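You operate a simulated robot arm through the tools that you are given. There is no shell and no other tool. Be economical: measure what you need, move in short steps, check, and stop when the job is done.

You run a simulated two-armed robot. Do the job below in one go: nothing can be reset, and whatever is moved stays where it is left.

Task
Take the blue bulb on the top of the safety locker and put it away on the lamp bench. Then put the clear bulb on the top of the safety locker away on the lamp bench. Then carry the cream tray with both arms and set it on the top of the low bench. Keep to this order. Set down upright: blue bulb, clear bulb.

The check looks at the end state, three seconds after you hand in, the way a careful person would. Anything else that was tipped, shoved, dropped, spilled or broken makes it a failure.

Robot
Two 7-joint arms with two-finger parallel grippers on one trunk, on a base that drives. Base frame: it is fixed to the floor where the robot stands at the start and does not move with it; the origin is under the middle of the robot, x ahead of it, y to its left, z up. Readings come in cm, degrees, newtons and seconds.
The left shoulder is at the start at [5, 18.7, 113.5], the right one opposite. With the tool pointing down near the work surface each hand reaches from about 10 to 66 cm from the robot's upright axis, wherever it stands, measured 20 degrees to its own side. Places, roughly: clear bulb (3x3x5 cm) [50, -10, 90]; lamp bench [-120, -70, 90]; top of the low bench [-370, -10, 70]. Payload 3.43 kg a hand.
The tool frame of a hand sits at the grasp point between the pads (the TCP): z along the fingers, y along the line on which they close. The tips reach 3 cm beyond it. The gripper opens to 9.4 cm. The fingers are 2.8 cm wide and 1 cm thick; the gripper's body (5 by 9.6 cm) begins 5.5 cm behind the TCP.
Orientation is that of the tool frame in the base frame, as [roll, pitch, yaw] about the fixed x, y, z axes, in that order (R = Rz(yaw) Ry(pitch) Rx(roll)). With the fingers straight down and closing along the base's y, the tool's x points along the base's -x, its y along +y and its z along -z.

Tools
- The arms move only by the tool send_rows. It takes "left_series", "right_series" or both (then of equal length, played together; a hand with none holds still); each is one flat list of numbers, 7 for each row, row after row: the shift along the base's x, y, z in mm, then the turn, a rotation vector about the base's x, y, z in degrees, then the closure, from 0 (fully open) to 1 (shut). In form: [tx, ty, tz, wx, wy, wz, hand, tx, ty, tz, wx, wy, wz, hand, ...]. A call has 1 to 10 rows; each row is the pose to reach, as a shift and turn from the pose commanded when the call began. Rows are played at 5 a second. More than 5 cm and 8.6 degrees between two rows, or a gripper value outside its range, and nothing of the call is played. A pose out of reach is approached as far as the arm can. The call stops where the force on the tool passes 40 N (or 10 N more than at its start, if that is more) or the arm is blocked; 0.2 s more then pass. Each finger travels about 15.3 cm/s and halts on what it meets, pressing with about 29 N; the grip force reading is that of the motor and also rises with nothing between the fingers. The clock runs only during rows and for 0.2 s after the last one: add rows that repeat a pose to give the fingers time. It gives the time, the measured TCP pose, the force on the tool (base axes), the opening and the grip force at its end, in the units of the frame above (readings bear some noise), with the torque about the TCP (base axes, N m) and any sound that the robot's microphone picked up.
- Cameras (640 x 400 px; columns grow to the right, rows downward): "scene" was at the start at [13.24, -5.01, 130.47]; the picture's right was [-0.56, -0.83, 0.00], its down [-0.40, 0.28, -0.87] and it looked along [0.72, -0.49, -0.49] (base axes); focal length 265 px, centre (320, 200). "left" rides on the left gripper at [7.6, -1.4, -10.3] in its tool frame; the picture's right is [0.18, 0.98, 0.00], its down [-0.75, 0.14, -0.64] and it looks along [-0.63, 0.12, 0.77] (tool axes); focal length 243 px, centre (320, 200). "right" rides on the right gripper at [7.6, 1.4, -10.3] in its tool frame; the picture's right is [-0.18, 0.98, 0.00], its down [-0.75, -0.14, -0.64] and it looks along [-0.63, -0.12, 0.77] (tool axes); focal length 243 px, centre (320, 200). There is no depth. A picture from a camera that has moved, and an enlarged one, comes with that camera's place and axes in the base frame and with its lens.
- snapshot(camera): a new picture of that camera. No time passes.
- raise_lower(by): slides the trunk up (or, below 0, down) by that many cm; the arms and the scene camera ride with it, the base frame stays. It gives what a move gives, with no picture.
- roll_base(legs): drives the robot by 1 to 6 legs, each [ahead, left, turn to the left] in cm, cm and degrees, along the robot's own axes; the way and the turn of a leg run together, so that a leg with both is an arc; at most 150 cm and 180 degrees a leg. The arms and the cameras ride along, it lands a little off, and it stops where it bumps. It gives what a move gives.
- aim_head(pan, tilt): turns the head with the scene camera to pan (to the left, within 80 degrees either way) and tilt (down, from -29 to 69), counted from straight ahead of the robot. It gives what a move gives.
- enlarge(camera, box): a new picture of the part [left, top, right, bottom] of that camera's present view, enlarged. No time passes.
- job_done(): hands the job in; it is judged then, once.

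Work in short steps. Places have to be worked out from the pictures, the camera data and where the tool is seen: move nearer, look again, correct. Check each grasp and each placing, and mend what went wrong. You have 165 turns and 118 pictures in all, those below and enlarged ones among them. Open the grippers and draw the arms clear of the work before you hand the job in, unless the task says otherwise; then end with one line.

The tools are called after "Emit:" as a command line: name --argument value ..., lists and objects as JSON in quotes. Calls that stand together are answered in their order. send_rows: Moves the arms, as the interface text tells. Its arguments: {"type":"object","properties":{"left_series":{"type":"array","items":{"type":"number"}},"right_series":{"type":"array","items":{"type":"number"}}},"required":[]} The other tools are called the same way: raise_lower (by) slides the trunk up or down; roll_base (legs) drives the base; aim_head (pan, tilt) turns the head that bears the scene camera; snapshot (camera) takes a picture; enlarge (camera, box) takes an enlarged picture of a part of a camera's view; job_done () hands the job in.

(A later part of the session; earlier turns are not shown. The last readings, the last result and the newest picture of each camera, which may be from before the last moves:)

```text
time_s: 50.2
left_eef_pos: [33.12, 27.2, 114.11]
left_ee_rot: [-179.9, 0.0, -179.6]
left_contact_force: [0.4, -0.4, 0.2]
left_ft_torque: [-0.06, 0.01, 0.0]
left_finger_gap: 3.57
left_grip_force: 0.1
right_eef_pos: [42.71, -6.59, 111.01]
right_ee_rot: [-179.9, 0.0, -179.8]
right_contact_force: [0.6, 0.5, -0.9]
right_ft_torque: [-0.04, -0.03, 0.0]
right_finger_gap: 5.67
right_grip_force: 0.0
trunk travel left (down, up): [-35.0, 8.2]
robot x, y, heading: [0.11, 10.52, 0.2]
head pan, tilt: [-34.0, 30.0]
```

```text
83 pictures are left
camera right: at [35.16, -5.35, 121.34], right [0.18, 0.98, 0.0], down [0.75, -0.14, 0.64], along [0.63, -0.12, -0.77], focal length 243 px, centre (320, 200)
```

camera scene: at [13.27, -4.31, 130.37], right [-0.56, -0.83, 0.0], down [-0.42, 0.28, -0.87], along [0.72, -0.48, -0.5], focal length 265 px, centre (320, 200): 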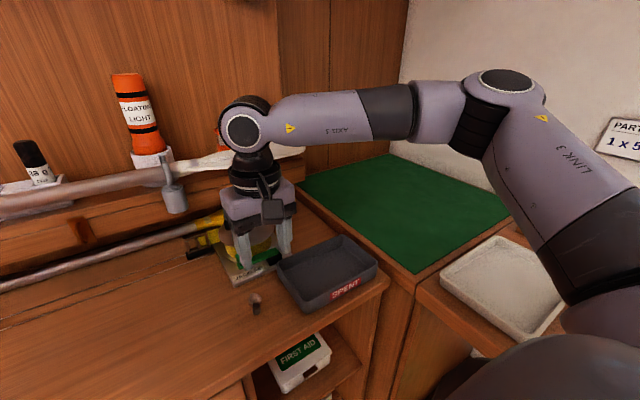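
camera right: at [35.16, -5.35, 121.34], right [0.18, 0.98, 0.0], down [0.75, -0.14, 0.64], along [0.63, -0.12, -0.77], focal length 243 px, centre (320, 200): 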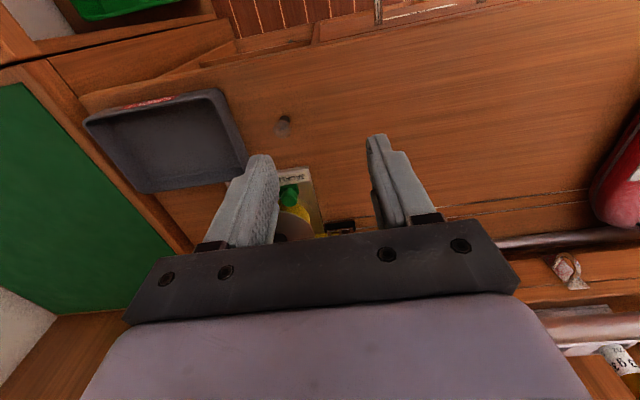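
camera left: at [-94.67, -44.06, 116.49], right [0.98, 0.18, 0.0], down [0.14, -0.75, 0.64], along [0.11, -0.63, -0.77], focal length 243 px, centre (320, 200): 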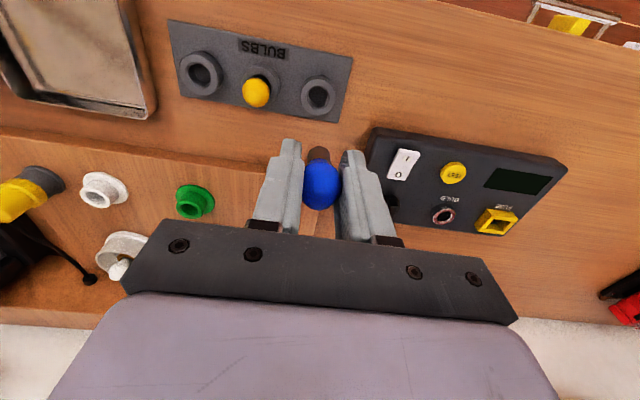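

The bulb again comes out at (47.5, -12.8). I move above it.

Emit:
send_rows --right_series '[16, -20, -10, 0, 0, 0, 0.4, 33, -41, -30, 0, 0, 0, 0.4, 48, -61, -60, 0, 0, 0, 0.4, 48, -61, -90, 0, 0, 0, 0.4]'

Emit:
snapshot --camera "right"

```text
time_s: 51.2
left_eef_pos: [33.21, 27.11, 114.21]
left_ee_rot: [-179.9, 0.0, -179.5]
left_contact_force: [0.0, 0.1, -0.7]
left_ft_torque: [-0.03, 0.02, -0.02]
left_finger_gap: 3.56
left_grip_force: 0.1
right_eef_pos: [47.66, -12.8, 102.03]
right_ee_rot: [179.9, 0.0, -179.7]
right_contact_force: [0.7, -0.3, -0.3]
right_ft_torque: [0.0, 0.02, 0.0]
right_finger_gap: 5.62
right_grip_force: 0.0
trunk travel left (down, up): [-35.0, 8.2]
robot x, y, heading: [0.29, 10.26, 0.5]
head pan, tilt: [-34.0, 30.0]
```

```text
82 pictures are left
camera right: at [40.11, -11.52, 112.31], right [0.18, 0.98, 0.0], down [0.75, -0.14, 0.64], along [0.63, -0.12, -0.77], focal length 243 px, centre (320, 200)
```

right: 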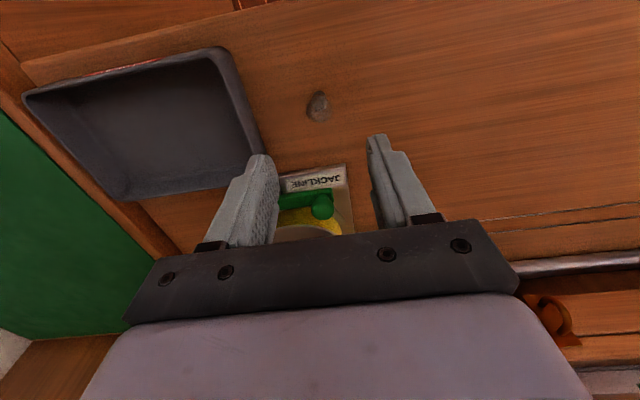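

Globe at (47.7, -13.1). I go down to z 91 (a higher grip than last time, so the tips clear the cup rim) and close.

Emit:
send_rows --right_series '[0, -3, -45, 0, 0, 0, 0.4, 0, -3, -85, 0, 0, 0, 0.4, 0, -3, -109, 0, 0, 0, 0.4, 0, -3, -109, 0, 0, 0, 0.6, 0, -3, -109, 0, 0, 0, 0.75, 0, -3, -109, 0, 0, 0, 0.8, 0, -3, -109, 0, 0, 0, 0.8]'

Emit:
snapshot --camera "right"

```text
time_s: 52.8
left_eef_pos: [33.17, 27.17, 114.19]
left_ee_rot: [-180.0, 0.0, -179.6]
left_contact_force: [0.6, 0.2, 0.4]
left_ft_torque: [0.02, 0.03, -0.03]
left_finger_gap: 3.58
left_grip_force: 0.1
right_eef_pos: [47.55, -13.07, 91.0]
right_ee_rot: [-179.9, 0.0, -179.7]
right_contact_force: [0.3, 1.2, 1.4]
right_ft_torque: [-0.01, 0.0, 0.01]
right_finger_gap: 2.31
right_grip_force: 28.8
trunk travel left (down, up): [-35.0, 8.2]
robot x, y, heading: [-0.06, 10.37, 0.3]
head pan, tilt: [-34.0, 30.0]
```

```text
81 pictures are left
camera right: at [39.99, -11.89, 101.38], right [0.18, 0.98, 0.0], down [0.75, -0.14, 0.64], along [0.63, -0.12, -0.77], focal length 243 px, centre (320, 200)
```

right: 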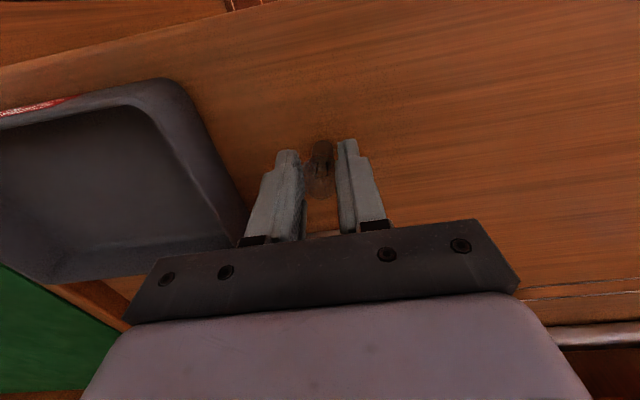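

The clear bulb is gripped (gap 2.31, full grip force). I lift it and bring the hand back.

Emit:
send_rows --right_series '[0, 0, 30, 0, 0, 0, 0.8, 0, 0, 75, 0, 0, 0, 0.8, 0, 0, 120, 0, 0, 0, 0.8, -30, -5, 155, 0, 0, 0, 0.8, -65, -15, 185, 0, 0, 0, 0.8, -100, -30, 210, 0, 0, 0, 0.8, -140, -50, 225, 0, 0, 0, 0.8]'

Emit:
snapshot --camera "right"

```text
time_s: 54.4
left_eef_pos: [33.01, 27.09, 114.31]
left_ee_rot: [179.9, 0.0, -179.5]
left_contact_force: [-0.1, 0.2, 0.1]
left_ft_torque: [0.02, -0.02, -0.03]
left_finger_gap: 3.59
left_grip_force: 0.0
right_eef_pos: [33.33, -18.12, 113.42]
right_ee_rot: [-179.8, 0.0, -179.6]
right_contact_force: [-0.1, -1.1, 0.4]
right_ft_torque: [0.0, -0.02, 0.02]
right_finger_gap: 2.37
right_grip_force: 29.2
trunk travel left (down, up): [-35.0, 8.2]
robot x, y, heading: [-0.13, 10.54, 0.5]
head pan, tilt: [-34.0, 30.0]
```

```text
80 pictures are left
camera right: at [25.84, -16.9, 123.79], right [0.18, 0.98, 0.0], down [0.75, -0.14, 0.64], along [0.63, -0.12, -0.77], focal length 243 px, centre (320, 200)
```

right: 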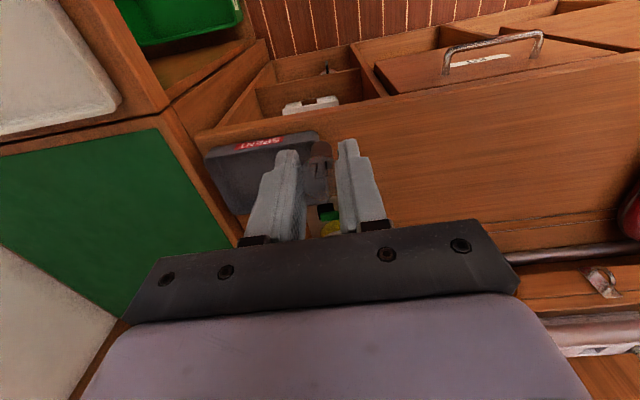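

The bulb hangs properly. I drive to the lamp bench, standing a bit further along so the right hand faces the free cup.

Emit:
roll_base --legs '[[-35, 15, 0], [0, 0, -90.5], [0, -52, 0]]'

Emit:
aim_head --pan -15 --tilt 42

Emit:
snapshot --camera "scene"

```text
time_s: 63.3
left_eef_pos: [-69.96, -7.97, 114.34]
left_ee_rot: [-180.0, 0.0, 90.4]
left_contact_force: [0.6, -0.1, -0.4]
left_ft_torque: [-0.03, -0.01, 0.01]
left_finger_gap: 3.55
left_grip_force: 0.0
right_eef_pos: [-115.26, -8.33, 113.47]
right_ee_rot: [-179.9, -0.1, 90.3]
right_contact_force: [0.2, 0.4, 0.5]
right_ft_torque: [0.03, -0.01, 0.0]
right_finger_gap: 2.37
right_grip_force: 29.6
trunk travel left (down, up): [-35.0, 8.2]
robot x, y, heading: [-86.52, 25.3, -89.6]
head pan, tilt: [-34.0, 30.0]
```

```text
time_s: 64.1
left_eef_pos: [-69.98, -8.02, 114.22]
left_ee_rot: [-179.9, 0.0, 90.5]
left_contact_force: [0.9, -1.6, 0.1]
left_ft_torque: [-0.01, 0.0, -0.01]
left_finger_gap: 3.55
left_grip_force: 0.0
right_eef_pos: [-115.16, -8.47, 113.42]
right_ee_rot: [-179.9, 0.0, 90.4]
right_contact_force: [-0.3, -0.5, 0.4]
right_ft_torque: [-0.03, 0.01, -0.01]
right_finger_gap: 2.36
right_grip_force: 29.1
trunk travel left (down, up): [-35.0, 8.2]
robot x, y, heading: [-86.32, 25.08, -89.6]
head pan, tilt: [-15.0, 42.0]
```

```text
79 pictures are left
camera scene: at [-88.87, 11.38, 128.54], right [-0.97, 0.25, 0.0], down [0.17, 0.65, -0.74], along [-0.19, -0.72, -0.67], focal length 265 px, centre (320, 200)
```

scene: 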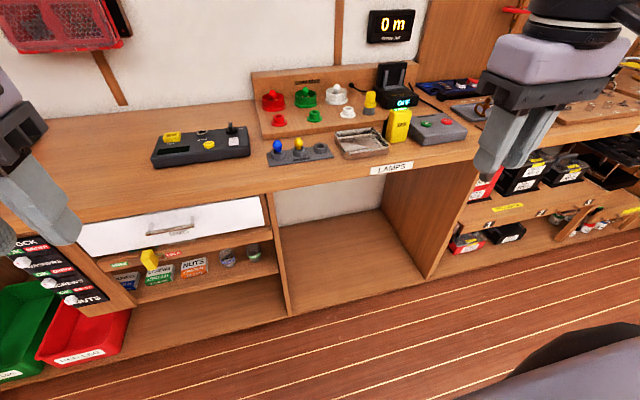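

All clear; I drive up to the bench.

Emit:
roll_base --legs '[[24, 0, 0]]'

Emit:
enlarge --camera "scene" --box '[220, 150, 380, 250]'

```text
time_s: 65.9
left_eef_pos: [-69.86, -31.98, 114.24]
left_ee_rot: [-179.9, 0.2, 90.4]
left_contact_force: [0.3, -0.2, -0.2]
left_ft_torque: [-0.01, 0.02, -0.01]
left_finger_gap: 3.59
left_grip_force: 0.0
right_eef_pos: [-115.16, -32.48, 113.48]
right_ee_rot: [-180.0, -0.1, 90.3]
right_contact_force: [-0.3, 0.0, -0.9]
right_ft_torque: [-0.01, -0.03, 0.04]
right_finger_gap: 2.36
right_grip_force: 29.0
trunk travel left (down, up): [-35.0, 8.2]
robot x, y, heading: [-86.29, 1.24, -89.9]
head pan, tilt: [-15.0, 42.0]
```

```text
4.00 times, centred on (300, 200) of scene
camera zoom: at [-88.75, -12.69, 128.52], right [-0.97, 0.25, 0.0], down [0.17, 0.65, -0.74], along [-0.19, -0.72, -0.67], focal length 1062 px, centre (400, 200)
```

zoom: 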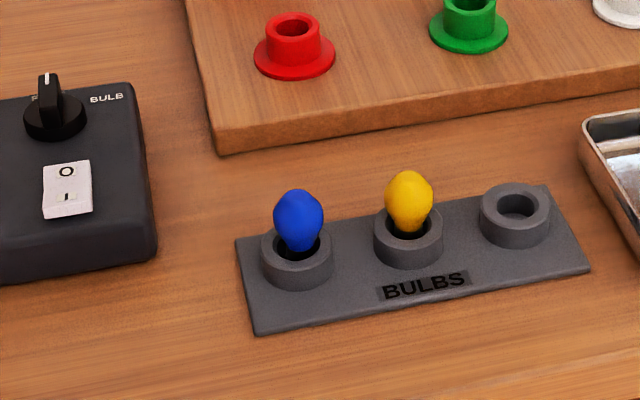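

Free cup confirmed at (-105.4, -51.9, 90). I carry the clear bulb above it.

Emit:
send_rows --right_series '[20, -40, 0, 0, 0, 0, 0.8, 40, -80, 0, 0, 0, 0, 0.8, 60, -120, -5, 0, 0, 0, 0.8, 80, -160, -20, 0, 0, 0, 0.8, 98, -194, -40, 0, 0, 0, 0.8, 98, -194, -80, 0, 0, 0, 0.8, 98, -194, -110, 0, 0, 0, 0.8]'

Emit:
enlarge --camera "scene" --box '[240, 130, 400, 230]'

Emit:
enlarge --camera "right" --box '[240, 80, 400, 180]'

```text
time_s: 67.5
left_eef_pos: [-69.89, -31.96, 114.33]
left_ee_rot: [-179.9, 0.0, 90.3]
left_contact_force: [0.6, 0.0, 0.5]
left_ft_torque: [0.01, 0.04, 0.01]
left_finger_gap: 3.58
left_grip_force: 0.1
right_eef_pos: [-107.25, -49.46, 102.6]
right_ee_rot: [180.0, 0.1, 90.4]
right_contact_force: [-0.4, 0.6, -0.2]
right_ft_torque: [0.0, 0.01, -0.01]
right_finger_gap: 2.37
right_grip_force: 28.8
right hand out of reach, approached as far as the arm can: row 5, 6, 7
trunk travel left (down, up): [-35.0, 8.2]
robot x, y, heading: [-86.52, 1.16, -89.6]
head pan, tilt: [-15.0, 42.0]
```

```text
4.00 times, centred on (320, 180) of scene
camera zoom: at [-88.76, -12.63, 128.53], right [-0.97, 0.25, 0.0], down [0.17, 0.65, -0.74], along [-0.19, -0.72, -0.67], focal length 1062 px, centre (320, 280)
```

zoom: 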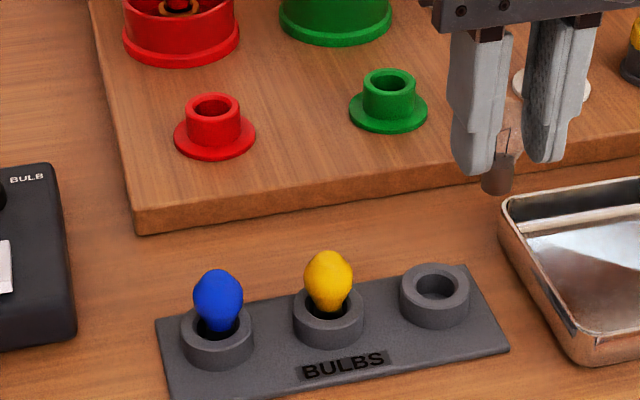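

```text
4.00 times, centred on (320, 130) of right
camera zoom: at [-105.79, -42.09, 112.97], right [0.98, -0.18, 0.0], down [-0.14, -0.75, 0.64], along [-0.12, -0.63, -0.77], focal length 970 px, centre (320, 480)
```

zoom: 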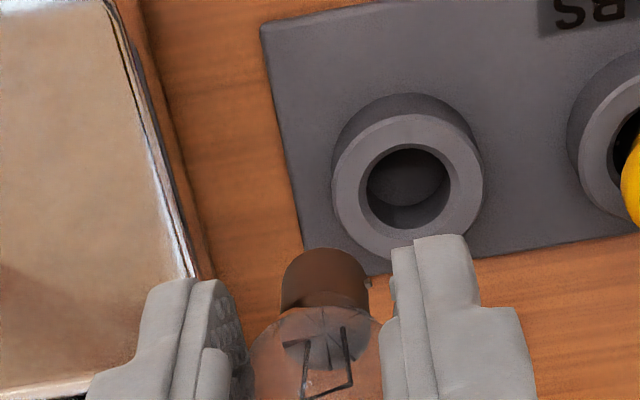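

The arm stops about 3 cm short of the cup. I move the base 4 cm nearer and 3 cm to its left; the hand stays well above everything.

Emit:
roll_base --legs '[[4, 3, 0]]'

Emit:
enlarge --camera "right" --box '[240, 80, 400, 180]'

```text
time_s: 68.4
left_eef_pos: [-66.84, -35.99, 114.34]
left_ee_rot: [-179.9, 0.0, 90.4]
left_contact_force: [0.2, 0.6, -0.7]
left_ft_torque: [0.04, 0.03, -0.01]
left_finger_gap: 3.59
left_grip_force: 0.0
right_eef_pos: [-104.15, -53.73, 102.6]
right_ee_rot: [-179.8, 0.1, 90.3]
right_contact_force: [0.6, 0.4, 0.5]
right_ft_torque: [-0.01, -0.02, -0.02]
right_finger_gap: 2.35
right_grip_force: 28.5
trunk travel left (down, up): [-35.0, 8.2]
robot x, y, heading: [-82.96, -2.74, -89.9]
head pan, tilt: [-15.0, 42.0]
```

```text
4.00 times, centred on (320, 130) of right
camera zoom: at [-102.69, -46.09, 112.98], right [0.98, -0.18, 0.0], down [-0.14, -0.75, 0.64], along [-0.12, -0.63, -0.77], focal length 970 px, centre (320, 480)
```

zoom: 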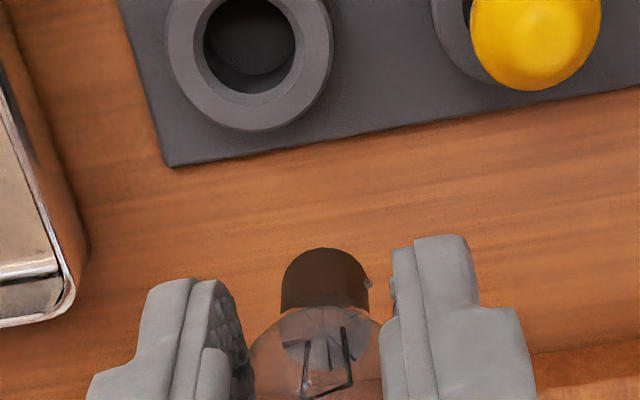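

Cup at (-105.45, -52.05), bulb base now at about (-104.2, -54.0). I correct sideways at height and verify before descending.

Emit:
send_rows --right_series '[-13, 19, 0, 0, 0, 0, 0.8, -13, 19, 0, 0, 0, 0, 0.8]'

```text
time_s: 69.0
left_eef_pos: [-66.94, -35.85, 114.3]
left_ee_rot: [-179.9, 0.0, 90.5]
left_contact_force: [-0.3, 1.3, -0.6]
left_ft_torque: [-0.03, 0.0, 0.0]
left_finger_gap: 3.57
left_grip_force: 0.0
right_eef_pos: [-105.49, -51.57, 102.56]
right_ee_rot: [180.0, 0.1, 90.3]
right_contact_force: [0.1, 0.1, 1.0]
right_ft_torque: [0.01, 0.01, 0.0]
right_finger_gap: 2.34
right_grip_force: 29.3
trunk travel left (down, up): [-35.0, 8.2]
robot x, y, heading: [-83.64, -2.67, -89.9]
head pan, tilt: [-15.0, 42.0]
```

I lower to just above the mouth and look from both cameras.

Emit:
send_rows --right_series '[0, -3, -30, 0, 0, 0, 0.8, 0, -3, -60, 0, 0, 0, 0.8, 0, -3, -60, 0, 0, 0, 0.8]'

Emit:
enlarge --camera "scene" --box '[280, 150, 408, 230]'

Emit:
enlarge --camera "right" --box '[240, 80, 400, 180]'

```text
time_s: 69.8
left_eef_pos: [-66.89, -35.88, 114.27]
left_ee_rot: [-179.9, 0.0, 90.4]
left_contact_force: [0.3, -0.3, -0.4]
left_ft_torque: [0.01, 0.02, 0.01]
left_finger_gap: 3.56
left_grip_force: 0.1
right_eef_pos: [-105.52, -51.88, 96.57]
right_ee_rot: [180.0, 0.1, 90.3]
right_contact_force: [0.3, -0.1, 0.6]
right_ft_torque: [-0.01, 0.0, -0.01]
right_finger_gap: 2.36
right_grip_force: 28.8
trunk travel left (down, up): [-35.0, 8.2]
robot x, y, heading: [-83.6, -2.61, -89.6]
head pan, tilt: [-15.0, 42.0]
```

```text
5.00 times, centred on (344, 190) of scene
camera zoom: at [-85.71, -16.55, 128.53], right [-0.97, 0.25, 0.0], down [0.17, 0.65, -0.74], along [-0.19, -0.72, -0.67], focal length 1327 px, centre (200, 250)
```

zoom: 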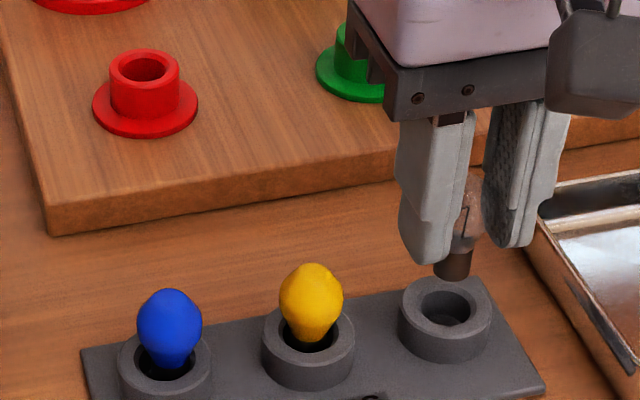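

```text
4.00 times, centred on (320, 130) of right
camera zoom: at [-104.11, -44.32, 107.02], right [0.98, -0.18, 0.0], down [-0.14, -0.75, 0.64], along [-0.11, -0.63, -0.77], focal length 970 px, centre (320, 480)
```

zoom: 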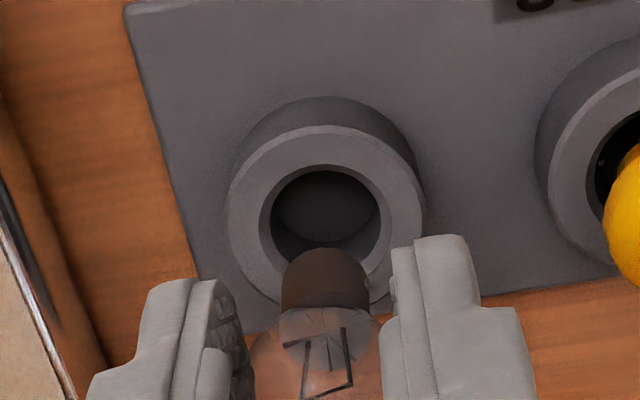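

Base (-105.5, -52.2) sits over the mouth (-105.4, -52.0). I lower 20 mm with a 1 mm correction.

Emit:
send_rows --right_series '[0, 1, -8, 0, 0, 0, 0.8, 0, 1, -14, 0, 0, 0, 0.8, 0, 1, -20, 0, 0, 0, 0.8, 0, 1, -20, 0, 0, 0, 0.8]'

Emit:
enlarge --camera "scene" --box '[280, 150, 408, 230]'

Emit:
enlarge --camera "right" --box '[240, 80, 400, 180]'

```text
time_s: 70.8
left_eef_pos: [-66.78, -35.94, 114.32]
left_ee_rot: [-179.9, 0.0, 90.3]
left_contact_force: [-0.4, 0.8, 0.2]
left_ft_torque: [-0.01, 0.03, 0.0]
left_finger_gap: 3.56
left_grip_force: 0.0
right_eef_pos: [-105.49, -51.87, 94.55]
right_ee_rot: [180.0, 0.0, 90.3]
right_contact_force: [-0.3, 0.4, -0.1]
right_ft_torque: [0.02, -0.01, 0.04]
right_finger_gap: 2.36
right_grip_force: 28.8
trunk travel left (down, up): [-35.0, 8.2]
robot x, y, heading: [-83.42, -3.17, -89.8]
head pan, tilt: [-15.0, 42.0]
```

```text
5.00 times, centred on (344, 190) of scene
camera zoom: at [-85.72, -16.56, 128.53], right [-0.97, 0.25, 0.0], down [0.17, 0.65, -0.74], along [-0.19, -0.72, -0.67], focal length 1327 px, centre (200, 250)
```

zoom: 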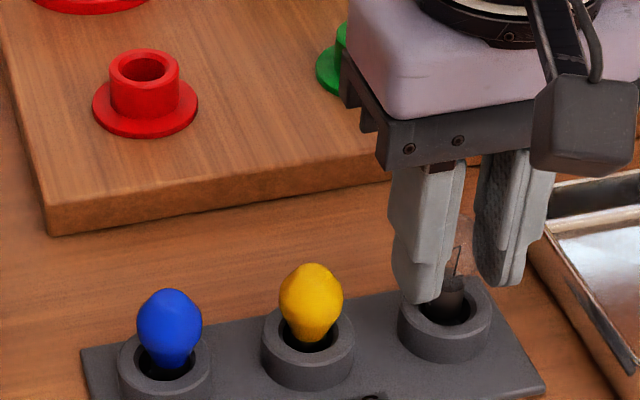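

```text
4.00 times, centred on (320, 130) of right
camera zoom: at [-104.04, -44.32, 104.95], right [0.98, -0.18, 0.0], down [-0.14, -0.75, 0.64], along [-0.12, -0.63, -0.77], focal length 970 px, centre (320, 480)
```

zoom: 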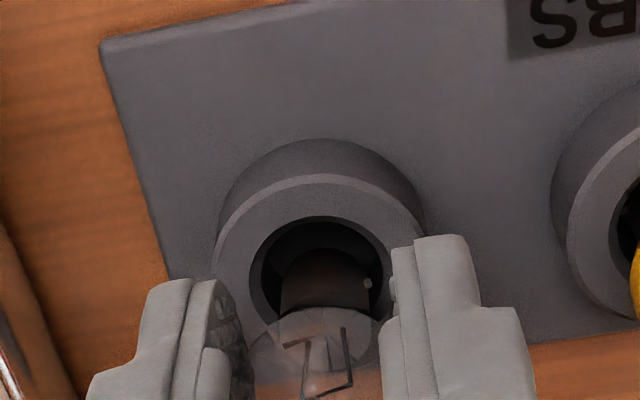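

The base is in. I continue down in small steps.

Emit:
send_rows --right_series '[0, 0, -3, 0, 0, 0, 0.8, 0, 0, -6, 0, 0, 0, 0.8, 0, 0, -8, 0, 0, 0, 0.8]'

Emit:
enlarge --camera "scene" --box '[300, 160, 380, 210]'

```text
time_s: 71.6
left_eef_pos: [-66.86, -35.89, 114.3]
left_ee_rot: [-179.8, 0.0, 90.4]
left_contact_force: [0.3, 0.1, -0.2]
left_ft_torque: [0.0, -0.01, 0.03]
left_finger_gap: 3.57
left_grip_force: 0.0
right_eef_pos: [-105.34, -51.81, 93.86]
right_ee_rot: [-180.0, 0.0, 90.3]
right_contact_force: [0.0, -0.2, -0.1]
right_ft_torque: [0.01, -0.03, 0.02]
right_finger_gap: 2.34
right_grip_force: 28.9
trunk travel left (down, up): [-35.0, 8.2]
robot x, y, heading: [-83.6, -2.82, -89.6]
head pan, tilt: [-15.0, 42.0]
```

```text
8.00 times, centred on (340, 185) of scene
camera zoom: at [-85.72, -16.56, 128.53], right [-0.97, 0.25, 0.0], down [0.17, 0.65, -0.74], along [-0.19, -0.72, -0.67], focal length 2124 px, centre (160, 320)
```

zoom: 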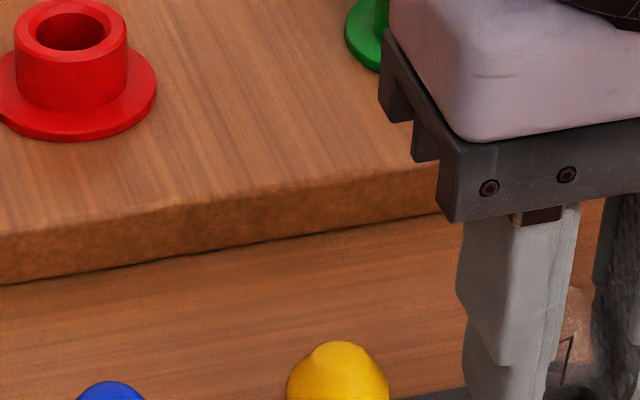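

Emit:
send_rows --right_series '[0, 0, -2, 0, 0, 0, 0.8, 0, 0, -4, 0, 0, 0, 0.8]'

```text
time_s: 72.2
left_eef_pos: [-66.91, -35.84, 114.31]
left_ee_rot: [-180.0, -0.1, 90.4]
left_contact_force: [-0.5, 0.1, 0.3]
left_ft_torque: [-0.01, 0.0, -0.02]
left_finger_gap: 3.59
left_grip_force: 0.1
right_eef_pos: [-105.44, -51.84, 93.43]
right_ee_rot: [180.0, 0.3, 90.4]
right_contact_force: [-1.1, -0.1, 3.0]
right_ft_torque: [-0.01, 0.05, -0.02]
right_finger_gap: 2.36
right_grip_force: 28.3
trunk travel left (down, up): [-35.0, 8.2]
robot x, y, heading: [-83.37, -2.02, -89.6]
head pan, tilt: [-15.0, 42.0]
```

A light contact of 3 N shows: the bulb (or tips) has met the cup. I open slightly to let it settle.

Emit:
send_rows --right_series '[0, 0, 1, 0, 0, 0, 0.76, 0, 0, 1, 0, 0, 0, 0.7, 0, 0, 1, 0, 0, 0, 0.66, 0, 0, 1, 0, 0, 0, 0.64, 0, 0, 1, 0, 0, 0, 0.64]'

Emit:
enlarge --camera "right" --box '[240, 100, 400, 200]'

Emit:
enlarge --camera "scene" --box '[280, 150, 408, 230]'

```text
time_s: 73.4
left_eef_pos: [-66.8, -35.9, 114.3]
left_ee_rot: [-179.9, 0.0, 90.4]
left_contact_force: [0.0, 0.0, 0.1]
left_ft_torque: [-0.03, 0.01, -0.02]
left_finger_gap: 3.59
left_grip_force: 0.2
right_eef_pos: [-105.34, -51.88, 93.52]
right_ee_rot: [180.0, 0.1, 90.3]
right_contact_force: [0.5, 0.0, 0.2]
right_ft_torque: [-0.01, -0.01, -0.04]
right_finger_gap: 3.36
right_grip_force: 0.1
trunk travel left (down, up): [-35.0, 8.2]
robot x, y, heading: [-83.44, -2.53, -89.8]
head pan, tilt: [-15.0, 42.0]
```

```text
4.00 times, centred on (320, 150) of right
camera zoom: at [-103.99, -44.3, 103.91], right [0.98, -0.18, 0.0], down [-0.14, -0.75, 0.64], along [-0.12, -0.63, -0.77], focal length 970 px, centre (320, 400)
```

zoom: 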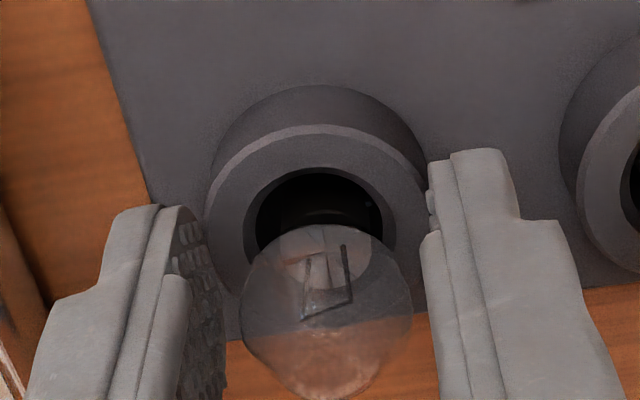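

```text
5.00 times, centred on (344, 190) of scene
camera zoom: at [-85.72, -16.56, 128.53], right [-0.97, 0.25, 0.0], down [0.17, 0.65, -0.74], along [-0.19, -0.72, -0.67], focal length 1327 px, centre (200, 250)
```

zoom: 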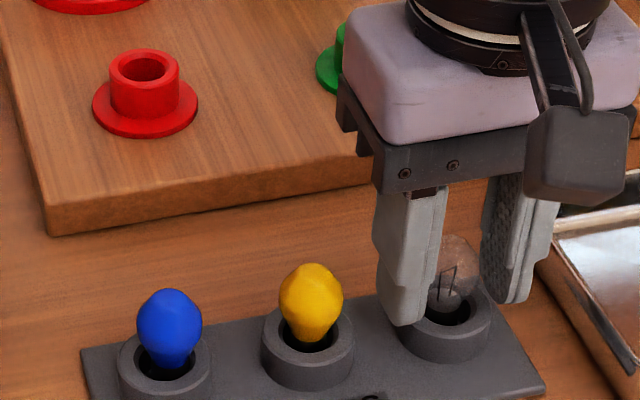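

Clear is seated in its cup and upright. I raise the right hand straight up, then draw it back.

Emit:
send_rows --right_series '[0, 0, 0, 0, 0, 0, 0.62, 0, 0, 20, 0, 0, 0, 0.62, 0, 0, 50, 0, 0, 0, 0.62, 0, 0, 95, 0, 0, 0, 0.62, 0, 40, 120, 0, 0, 0, 0.62, -10, 85, 135, 0, 0, 0, 0.62, -20, 130, 150, 0, 0, 0, 0.62, -30, 170, 175, 0, 0, 0, 0.62, -40, 200, 205, 0, 0, 0, 0.62]'

Emit:
enlarge --camera "scene" --box '[260, 140, 420, 240]'

```text
time_s: 75.4
left_eef_pos: [-66.96, -35.89, 114.32]
left_ee_rot: [-179.8, 0.0, 90.4]
left_contact_force: [0.2, -0.6, 0.3]
left_ft_torque: [0.01, 0.05, -0.01]
left_finger_gap: 3.58
left_grip_force: 0.0
right_eef_pos: [-109.77, -31.74, 114.19]
right_ee_rot: [-179.9, 0.0, 90.3]
right_contact_force: [-0.1, 0.0, -1.2]
right_ft_torque: [-0.02, 0.03, -0.01]
right_finger_gap: 3.57
right_grip_force: 0.1
trunk travel left (down, up): [-35.0, 8.2]
robot x, y, heading: [-83.81, -2.41, -89.9]
head pan, tilt: [-15.0, 42.0]
```

```text
4.00 times, centred on (340, 190) of scene
camera zoom: at [-85.74, -16.51, 128.54], right [-0.97, 0.25, 0.0], down [0.17, 0.65, -0.74], along [-0.19, -0.72, -0.67], focal length 1062 px, centre (240, 240)
```

zoom: 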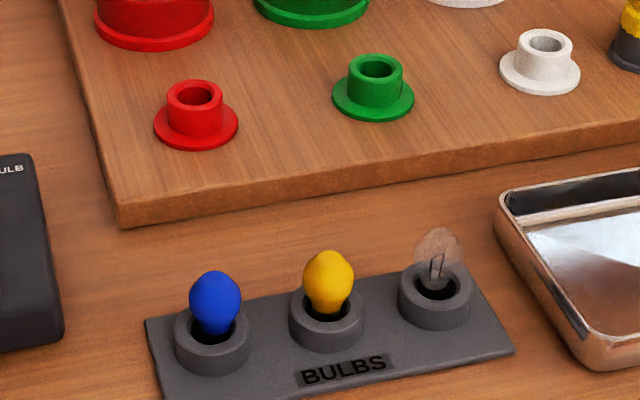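

Both bulbs stand in their cups. Now the tray: I back off and drive toward the corner, turning to face it, then look.

Emit:
roll_base --legs '[[-27, 0, 0], [0, 55, 0], [0, 0, 23]]'

Emit:
aim_head --pan 10 --tilt 30

Emit:
snapshot --camera "scene"

```text
time_s: 81.3
left_eef_pos: [-0.12, 0.83, 114.32]
left_ee_rot: [-179.8, 0.0, 113.3]
left_contact_force: [0.0, 0.1, 0.2]
left_ft_torque: [-0.01, -0.03, 0.0]
left_finger_gap: 3.59
left_grip_force: 0.0
right_eef_pos: [-41.02, -12.08, 114.22]
right_ee_rot: [179.9, 0.1, 113.2]
right_contact_force: [0.3, -0.2, -0.4]
right_ft_torque: [0.01, 0.04, -0.02]
right_finger_gap: 3.58
right_grip_force: 0.1
trunk travel left (down, up): [-35.0, 8.2]
robot x, y, heading: [-28.82, 25.06, -66.9]
head pan, tilt: [-15.0, 42.0]
```

```text
time_s: 82.2
left_eef_pos: [-0.12, 0.78, 114.3]
left_ee_rot: [180.0, 0.0, 113.4]
left_contact_force: [-0.4, -1.0, -0.5]
left_ft_torque: [0.03, 0.0, 0.02]
left_finger_gap: 3.59
left_grip_force: 0.1
right_eef_pos: [-41.2, -12.23, 114.41]
right_ee_rot: [179.9, 0.1, 113.2]
right_contact_force: [0.0, 0.4, 0.2]
right_ft_torque: [0.04, 0.0, -0.02]
right_finger_gap: 3.59
right_grip_force: 0.1
trunk travel left (down, up): [-35.0, 8.2]
robot x, y, heading: [-28.05, 25.13, -66.9]
head pan, tilt: [10.0, 30.0]
```

```text
66 pictures are left
camera scene: at [-21.23, 12.05, 130.36], right [-0.84, -0.55, 0.0], down [-0.27, 0.42, -0.87], along [0.47, -0.72, -0.5], focal length 265 px, centre (320, 200)
```

scene: 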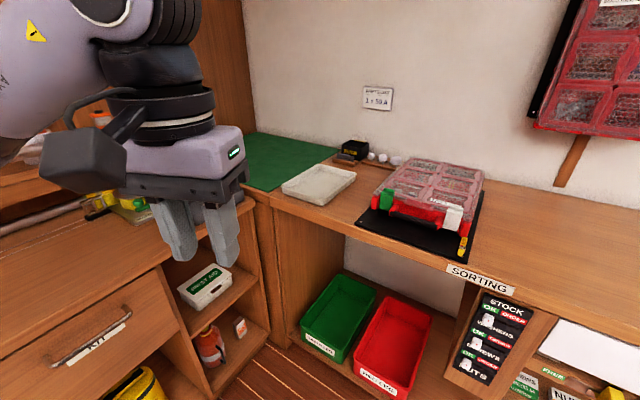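

I enlarge the tray and its neighbours.

Emit:
enlarge --camera "scene" --box '[240, 120, 400, 220]'

```text
4.00 times, centred on (320, 170) of scene
camera zoom: at [-21.23, 12.05, 130.36], right [-0.84, -0.55, 0.0], down [-0.27, 0.42, -0.87], along [0.47, -0.72, -0.5], focal length 1062 px, centre (320, 320)
```

zoom: 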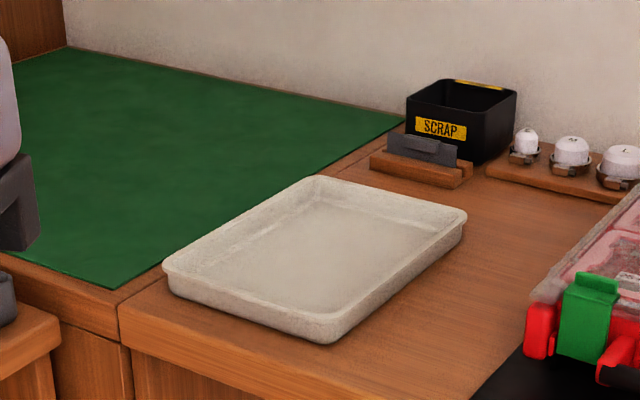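

The tray spans about x 15.5–32.7, y -45.5 to -70.3, rim near z 90. I need to stand close, so I look down for the base's own outline.

Emit:
aim_head --pan 0 --tilt 69

Emit:
snapshot --camera "scene"

```text
time_s: 83.2
left_eef_pos: [-0.11, 0.85, 114.26]
left_ee_rot: [-180.0, 0.0, 113.3]
left_contact_force: [0.4, 1.3, 0.0]
left_ft_torque: [0.0, -0.02, -0.01]
left_finger_gap: 3.59
left_grip_force: 0.0
right_eef_pos: [-41.06, -12.25, 114.26]
right_ee_rot: [-180.0, 0.1, 113.2]
right_contact_force: [-0.5, -0.4, 0.9]
right_ft_torque: [0.0, 0.01, 0.0]
right_finger_gap: 3.57
right_grip_force: 0.0
trunk travel left (down, up): [-35.0, 8.2]
robot x, y, heading: [-28.58, 24.76, -67.0]
head pan, tilt: [0.0, 68.8]
```

```text
64 pictures are left
camera scene: at [-23.97, 14.47, 125.22], right [-0.92, -0.39, 0.0], down [-0.37, 0.86, -0.36], along [0.14, -0.33, -0.93], focal length 265 px, centre (320, 200)
```

scene: 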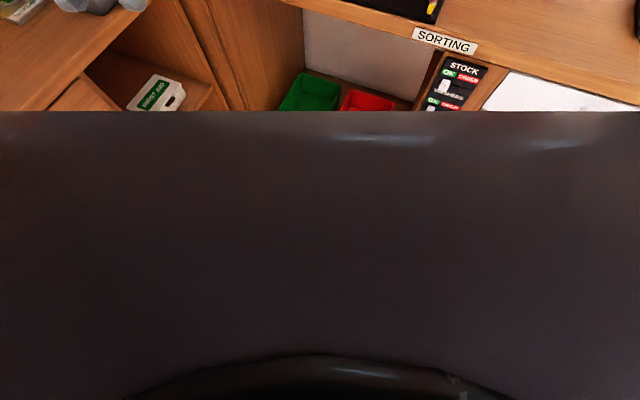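

The chest hides the base, so I stay careful: drive to about (1, -3) facing the tray, as near to the furniture as before.

Emit:
roll_base --legs '[[37, 16, 0]]'

Emit:
aim_head --pan 0 --tilt 42

Emit:
snapshot --camera "scene"

```text
time_s: 85.7
left_eef_pos: [29.34, -26.78, 114.34]
left_ee_rot: [-179.9, 0.0, 113.5]
left_contact_force: [0.6, 0.3, 0.8]
left_ft_torque: [0.03, -0.02, -0.01]
left_finger_gap: 3.56
left_grip_force: 0.1
right_eef_pos: [-11.6, -39.97, 114.29]
right_ee_rot: [-179.9, 0.0, 113.5]
right_contact_force: [0.3, -0.2, 0.7]
right_ft_torque: [0.02, 0.03, -0.03]
right_finger_gap: 3.58
right_grip_force: 0.0
trunk travel left (down, up): [-35.0, 8.2]
robot x, y, heading: [0.8, -2.99, -66.4]
head pan, tilt: [0.0, 68.8]
```

```text
time_s: 86.6
left_eef_pos: [29.24, -26.78, 114.34]
left_ee_rot: [-180.0, 0.1, 113.5]
left_contact_force: [0.7, 0.5, -0.8]
left_ft_torque: [-0.01, 0.0, 0.03]
left_finger_gap: 3.58
left_grip_force: 0.0
right_eef_pos: [-11.63, -40.02, 114.25]
right_ee_rot: [180.0, 0.0, 113.5]
right_contact_force: [0.0, 0.2, 0.3]
right_ft_torque: [0.0, 0.01, 0.05]
right_finger_gap: 3.6
right_grip_force: 0.0
trunk travel left (down, up): [-35.0, 8.2]
robot x, y, heading: [0.94, -2.88, -66.6]
head pan, tilt: [0.0, 42.0]
```

```text
63 pictures are left
camera scene: at [6.45, -15.76, 128.52], right [-0.92, -0.4, 0.0], down [-0.27, 0.61, -0.74], along [0.3, -0.68, -0.67], focal length 265 px, centre (320, 200)
```

scene: 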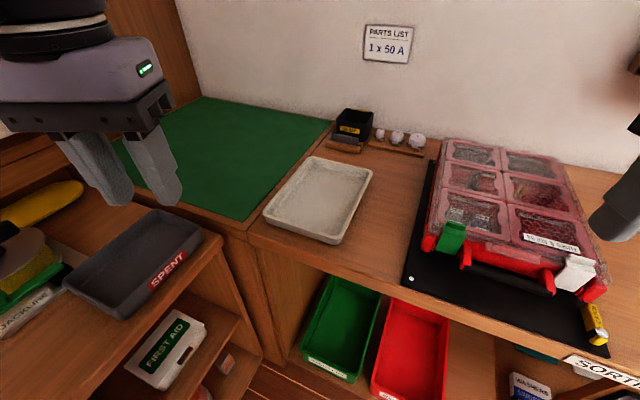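

Tray confirmed: walls at x about 16.2 and 32.5, centre y -57.8. I bring the right hand over the right wall's middle with the fingers turned to close along x.

Emit:
send_rows --right_series '[38, -24, 0, 0, 0, -6, 0.6, 76, -48, 0, 0, 0, -12, 0.5, 114, -72, 0, 0, 0, -18, 0.5, 152, -96, 0, 0, 0, -23.5, 0.5, 190, -120, -10, 0, 0, -23.5, 0.5, 228, -144, -25, 0, 0, -23.5, 0.5, 258, -163, -60, 0, 0, -23.5, 0.5, 278, -178, -100, 0, 0, -23.5, 0.5]'

Emit:
snapshot --camera "right"

Emit:
snapshot --camera "scene"

```text
time_s: 88.4
left_eef_pos: [29.36, -26.63, 114.33]
left_ee_rot: [-179.9, -0.1, 113.5]
left_contact_force: [-0.1, 0.4, 0.2]
left_ft_torque: [-0.01, 0.03, -0.01]
left_finger_gap: 3.58
left_grip_force: 0.1
right_eef_pos: [3.49, -53.58, 105.33]
right_ee_rot: [-180.0, 0.1, 90.1]
right_contact_force: [0.5, 0.2, -0.3]
right_ft_torque: [-0.03, -0.01, -0.01]
right_finger_gap: 4.7
right_grip_force: 0.1
right hand out of reach, approached as far as the arm can: row 4, 5, 6, 7, 8
trunk travel left (down, up): [-35.0, 8.2]
robot x, y, heading: [0.87, -2.85, -66.6]
head pan, tilt: [0.0, 42.0]
```

```text
62 pictures are left
camera right: at [4.95, -46.12, 115.51], right [0.98, -0.18, 0.0], down [-0.14, -0.75, 0.64], along [-0.12, -0.63, -0.77], focal length 243 px, centre (320, 200)
```

right: 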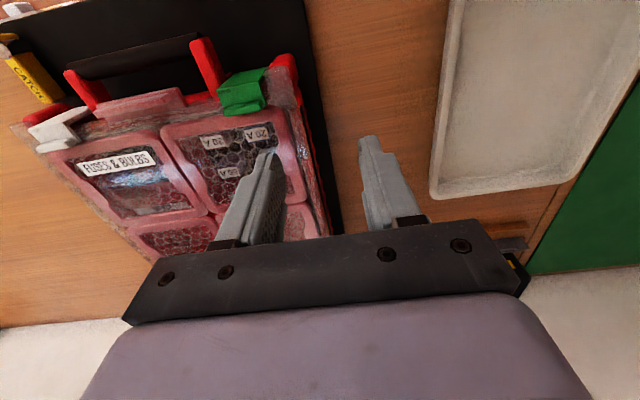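

```text
61 pictures are left
camera scene: at [6.45, -15.75, 128.54], right [-0.92, -0.4, 0.0], down [-0.27, 0.61, -0.74], along [0.3, -0.68, -0.67], focal length 265 px, centre (320, 200)
```

scene: 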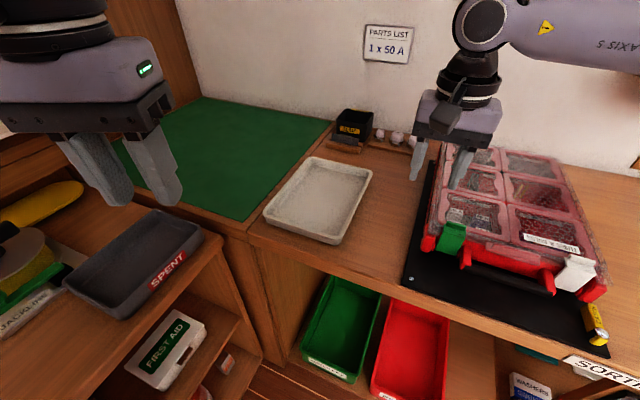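

The right arm stops near 20° to its own side, seemingly a posture limit. I pull it in nearer the body and test whether it can cross inward from there.

Emit:
send_rows --right_series '[-8, 40, 20, 0, 0, 6, 0.5, -18, 85, 60, 0, 0, 12, 0.5, -28, 130, 100, 0, 0, 18, 0.5, -44, 172, 100, 0, 0, 23.5, 0.5, 0, 190, 100, 0, 0, 23.5, 0.5, 46, 210, 100, 0, 0, 23.5, 0.5, 80, 222, 100, 0, 0, 23.5, 0.5]'

```text
refused: row 2 steps farther than a row can; nothing moved
```

Emit:
send_rows --right_series '[-8, 35, 20, 0, 0, 6, 0.5, -16, 70, 50, 0, 0, 12, 0.5, -24, 105, 80, 0, 0, 18, 0.5, -32, 140, 100, 0, 0, 23.5, 0.5, -44, 172, 100, 0, 0, 23.5, 0.5, 0, 190, 100, 0, 0, 23.5, 0.5, 44, 208, 100, 0, 0, 23.5, 0.5, 80, 222, 100, 0, 0, 23.5, 0.5]'

```text
time_s: 90.2
left_eef_pos: [29.16, -26.76, 114.11]
left_ee_rot: [-180.0, 0.0, 113.5]
left_contact_force: [0.6, -0.5, -0.5]
left_ft_torque: [0.02, 0.03, 0.0]
left_finger_gap: 3.55
left_grip_force: 0.0
right_eef_pos: [2.32, -35.05, 114.69]
right_ee_rot: [180.0, 0.1, 113.4]
right_contact_force: [0.0, 0.2, 0.0]
right_ft_torque: [0.03, 0.02, 0.01]
right_finger_gap: 4.69
right_grip_force: 0.1
right hand out of reach, approached as far as the arm can: row 6, 7, 8
trunk travel left (down, up): [-35.0, 8.2]
robot x, y, heading: [0.84, -3.06, -66.4]
head pan, tilt: [0.0, 42.0]
```

The inner limit stays at about 20° bearing at any radius, so it belongs to the wrist position. I will instead tilt the right hand in from the side. First I move the base 5 cm nearer to gain reach.

Emit:
roll_base --legs '[[5, 0, 0]]'

Emit:
enlarge --camera "scene" --box '[220, 120, 412, 240]'

```text
time_s: 91.2
left_eef_pos: [31.35, -31.41, 114.21]
left_ee_rot: [180.0, 0.0, 113.5]
left_contact_force: [-0.2, -0.2, 0.5]
left_ft_torque: [0.0, 0.0, 0.0]
left_finger_gap: 3.55
left_grip_force: 0.1
right_eef_pos: [4.34, -39.69, 114.7]
right_ee_rot: [-180.0, 0.1, 113.4]
right_contact_force: [1.1, -0.1, 0.1]
right_ft_torque: [-0.01, 0.04, 0.01]
right_finger_gap: 4.72
right_grip_force: 0.0
trunk travel left (down, up): [-35.0, 8.2]
robot x, y, heading: [2.79, -7.39, -66.8]
head pan, tilt: [0.0, 42.0]
```

```text
3.33 times, centred on (316, 180) of scene
camera zoom: at [8.48, -20.44, 128.52], right [-0.92, -0.4, 0.0], down [-0.27, 0.61, -0.74], along [0.3, -0.68, -0.67], focal length 885 px, centre (333, 267)
```

zoom: 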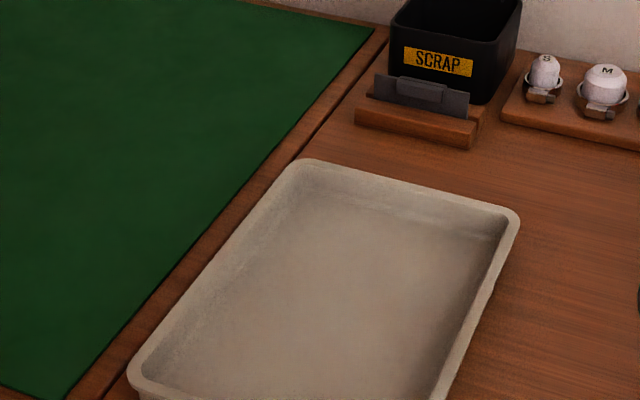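

No bump. Now I bring the left hand over the left wall's middle, turned to close along x.

Emit:
send_rows --left_series '[0, -40, 0, 0, 0, -6, 0.55, 2, -80, 0, 0, 0, -12, 0.55, 4, -120, -15, 0, 0, -18, 0.55, 6, -160, -35, 0, 0, -23.5, 0.55, 8, -200, -60, 0, 0, -23.5, 0.55, 10, -235, -90, 0, 0, -23.5, 0.55, 10, -264, -110, 0, 0, -23.5, 0.55]'

Emit:
snapshot --camera "left"

Emit:
snapshot --camera "scene"

```text
time_s: 92.8
left_eef_pos: [32.09, -57.84, 103.38]
left_ee_rot: [-179.9, 0.0, 89.9]
left_contact_force: [-0.4, 0.0, 0.3]
left_ft_torque: [0.02, 0.05, -0.02]
left_finger_gap: 4.23
left_grip_force: 0.1
right_eef_pos: [4.17, -39.69, 114.6]
right_ee_rot: [179.9, 0.1, 113.4]
right_contact_force: [-0.2, 0.0, 0.4]
right_ft_torque: [0.02, -0.02, 0.0]
right_finger_gap: 4.69
right_grip_force: 0.1
trunk travel left (down, up): [-35.0, 8.2]
robot x, y, heading: [3.07, -7.53, -66.4]
head pan, tilt: [0.0, 42.0]
```

```text
59 pictures are left
camera left: at [30.78, -50.19, 113.57], right [0.98, 0.18, 0.0], down [0.14, -0.75, 0.64], along [0.12, -0.63, -0.77], focal length 243 px, centre (320, 200)
```

left: 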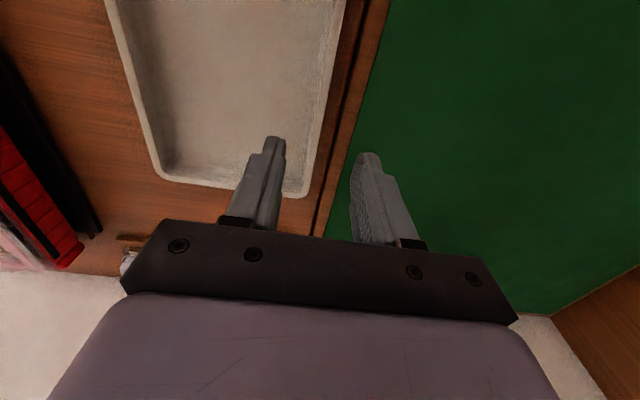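

```text
58 pictures are left
camera scene: at [8.41, -20.4, 128.53], right [-0.92, -0.4, 0.0], down [-0.27, 0.61, -0.74], along [0.3, -0.68, -0.67], focal length 265 px, centre (320, 200)
```

scene: 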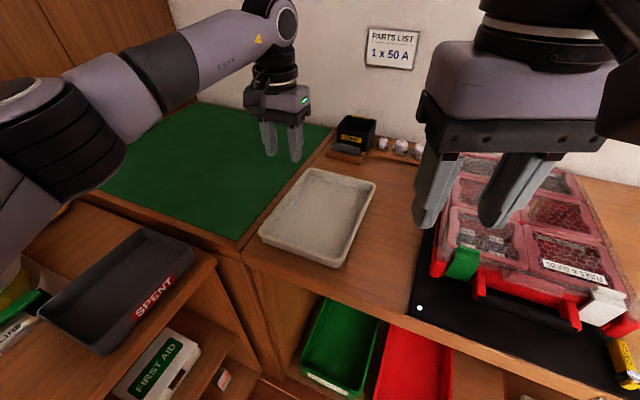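

Left reaches well; left wall centre at x about 32.4. I lower it to just above straddling height and look closely.

Emit:
send_rows --left_series '[3, 3, -40, 0, 0, 0, 0.55, 3, 3, -75, 0, 0, 0, 0.55, 3, 3, -95, 0, 0, 0, 0.55]'

Emit:
snapshot --camera "left"

Emit:
enlarge --camera "scene" --box '[230, 130, 390, 230]'

```text
time_s: 93.6
left_eef_pos: [32.62, -57.51, 93.65]
left_ee_rot: [-179.9, 0.0, 90.0]
left_contact_force: [-0.6, 0.0, 0.6]
left_ft_torque: [0.01, -0.02, 0.0]
left_finger_gap: 4.24
left_grip_force: 0.0
right_eef_pos: [4.31, -39.72, 114.76]
right_ee_rot: [180.0, 0.1, 113.5]
right_contact_force: [-0.4, -0.4, -0.3]
right_ft_torque: [-0.03, 0.01, -0.02]
right_finger_gap: 4.69
right_grip_force: 0.0
trunk travel left (down, up): [-35.0, 8.2]
robot x, y, heading: [2.55, -7.65, -66.7]
head pan, tilt: [0.0, 42.0]
```

```text
57 pictures are left
camera left: at [31.24, -49.9, 103.89], right [0.98, 0.18, 0.0], down [0.14, -0.75, 0.64], along [0.12, -0.63, -0.77], focal length 243 px, centre (320, 200)
```

left: 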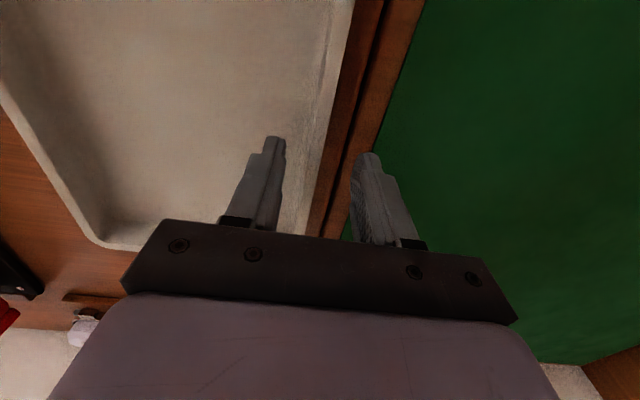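

```text
4.00 times, centred on (310, 180) of scene
camera zoom: at [8.45, -20.38, 128.53], right [-0.92, -0.4, 0.0], down [-0.27, 0.61, -0.74], along [0.3, -0.68, -0.67], focal length 1062 px, centre (360, 280)
```

zoom: 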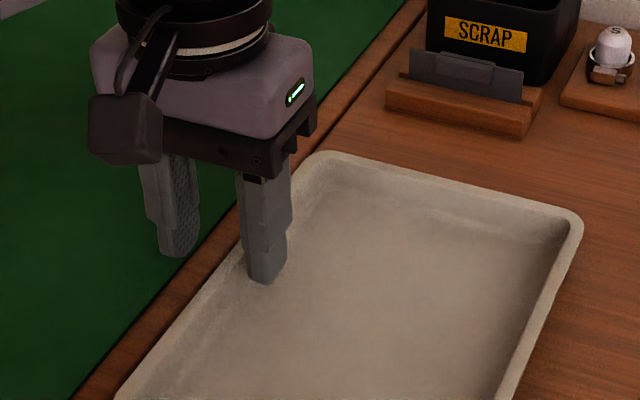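

Left straddles its wall well. Now I turn the right hand to close along x, above and clear of the sorter.

Emit:
send_rows --right_series '[0, -20, 0, 0, 0, -8, 0.6, 0, -40, 0, 0, 0, -16, 0.6, -10, -70, 0, 0, 0, -23.5, 0.6]'

Emit:
send_rows --right_series '[0, 0, 0, 0, -8, 0, 0.6, 0, -20, 0, 0, -16, 0, 0.6, 10, -40, 0, 0, -22, 0, 0.6, 20, -60, 0, 0, -28, 0, 0.6]'

Emit:
snapshot --camera "scene"

```text
time_s: 94.4
left_eef_pos: [32.58, -57.61, 93.71]
left_ee_rot: [-179.9, 0.1, 90.1]
left_contact_force: [0.5, -0.3, 0.0]
left_ft_torque: [-0.01, 0.02, -0.02]
left_finger_gap: 4.2
left_grip_force: 0.0
right_eef_pos: [3.12, -46.64, 114.78]
right_ee_rot: [179.7, 0.1, 89.8]
right_contact_force: [-0.2, -0.6, -0.3]
right_ft_torque: [0.0, 0.01, 0.0]
right_finger_gap: 3.73
right_grip_force: 0.1
trunk travel left (down, up): [-35.0, 8.2]
robot x, y, heading: [2.84, -7.38, -66.6]
head pan, tilt: [0.0, 42.0]
```

```text
time_s: 95.4
left_eef_pos: [32.55, -57.56, 93.65]
left_ee_rot: [-180.0, -0.1, 89.9]
left_contact_force: [0.0, -0.6, -1.3]
left_ft_torque: [0.0, 0.01, 0.01]
left_finger_gap: 4.2
left_grip_force: 0.1
right_eef_pos: [5.19, -52.87, 114.79]
right_ee_rot: [151.9, 0.1, 90.0]
right_contact_force: [-0.3, 0.0, 1.3]
right_ft_torque: [-0.02, 0.0, -0.03]
right_finger_gap: 3.74
right_grip_force: 0.1
trunk travel left (down, up): [-35.0, 8.2]
robot x, y, heading: [3.1, -7.5, -66.6]
head pan, tilt: [0.0, 42.0]
```

```text
55 pictures are left
camera scene: at [8.44, -20.4, 128.53], right [-0.92, -0.4, 0.0], down [-0.27, 0.61, -0.74], along [0.3, -0.68, -0.67], focal length 265 px, centre (320, 200)
```

scene: 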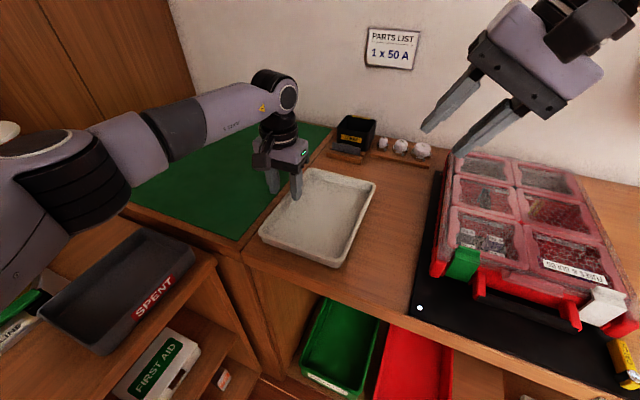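

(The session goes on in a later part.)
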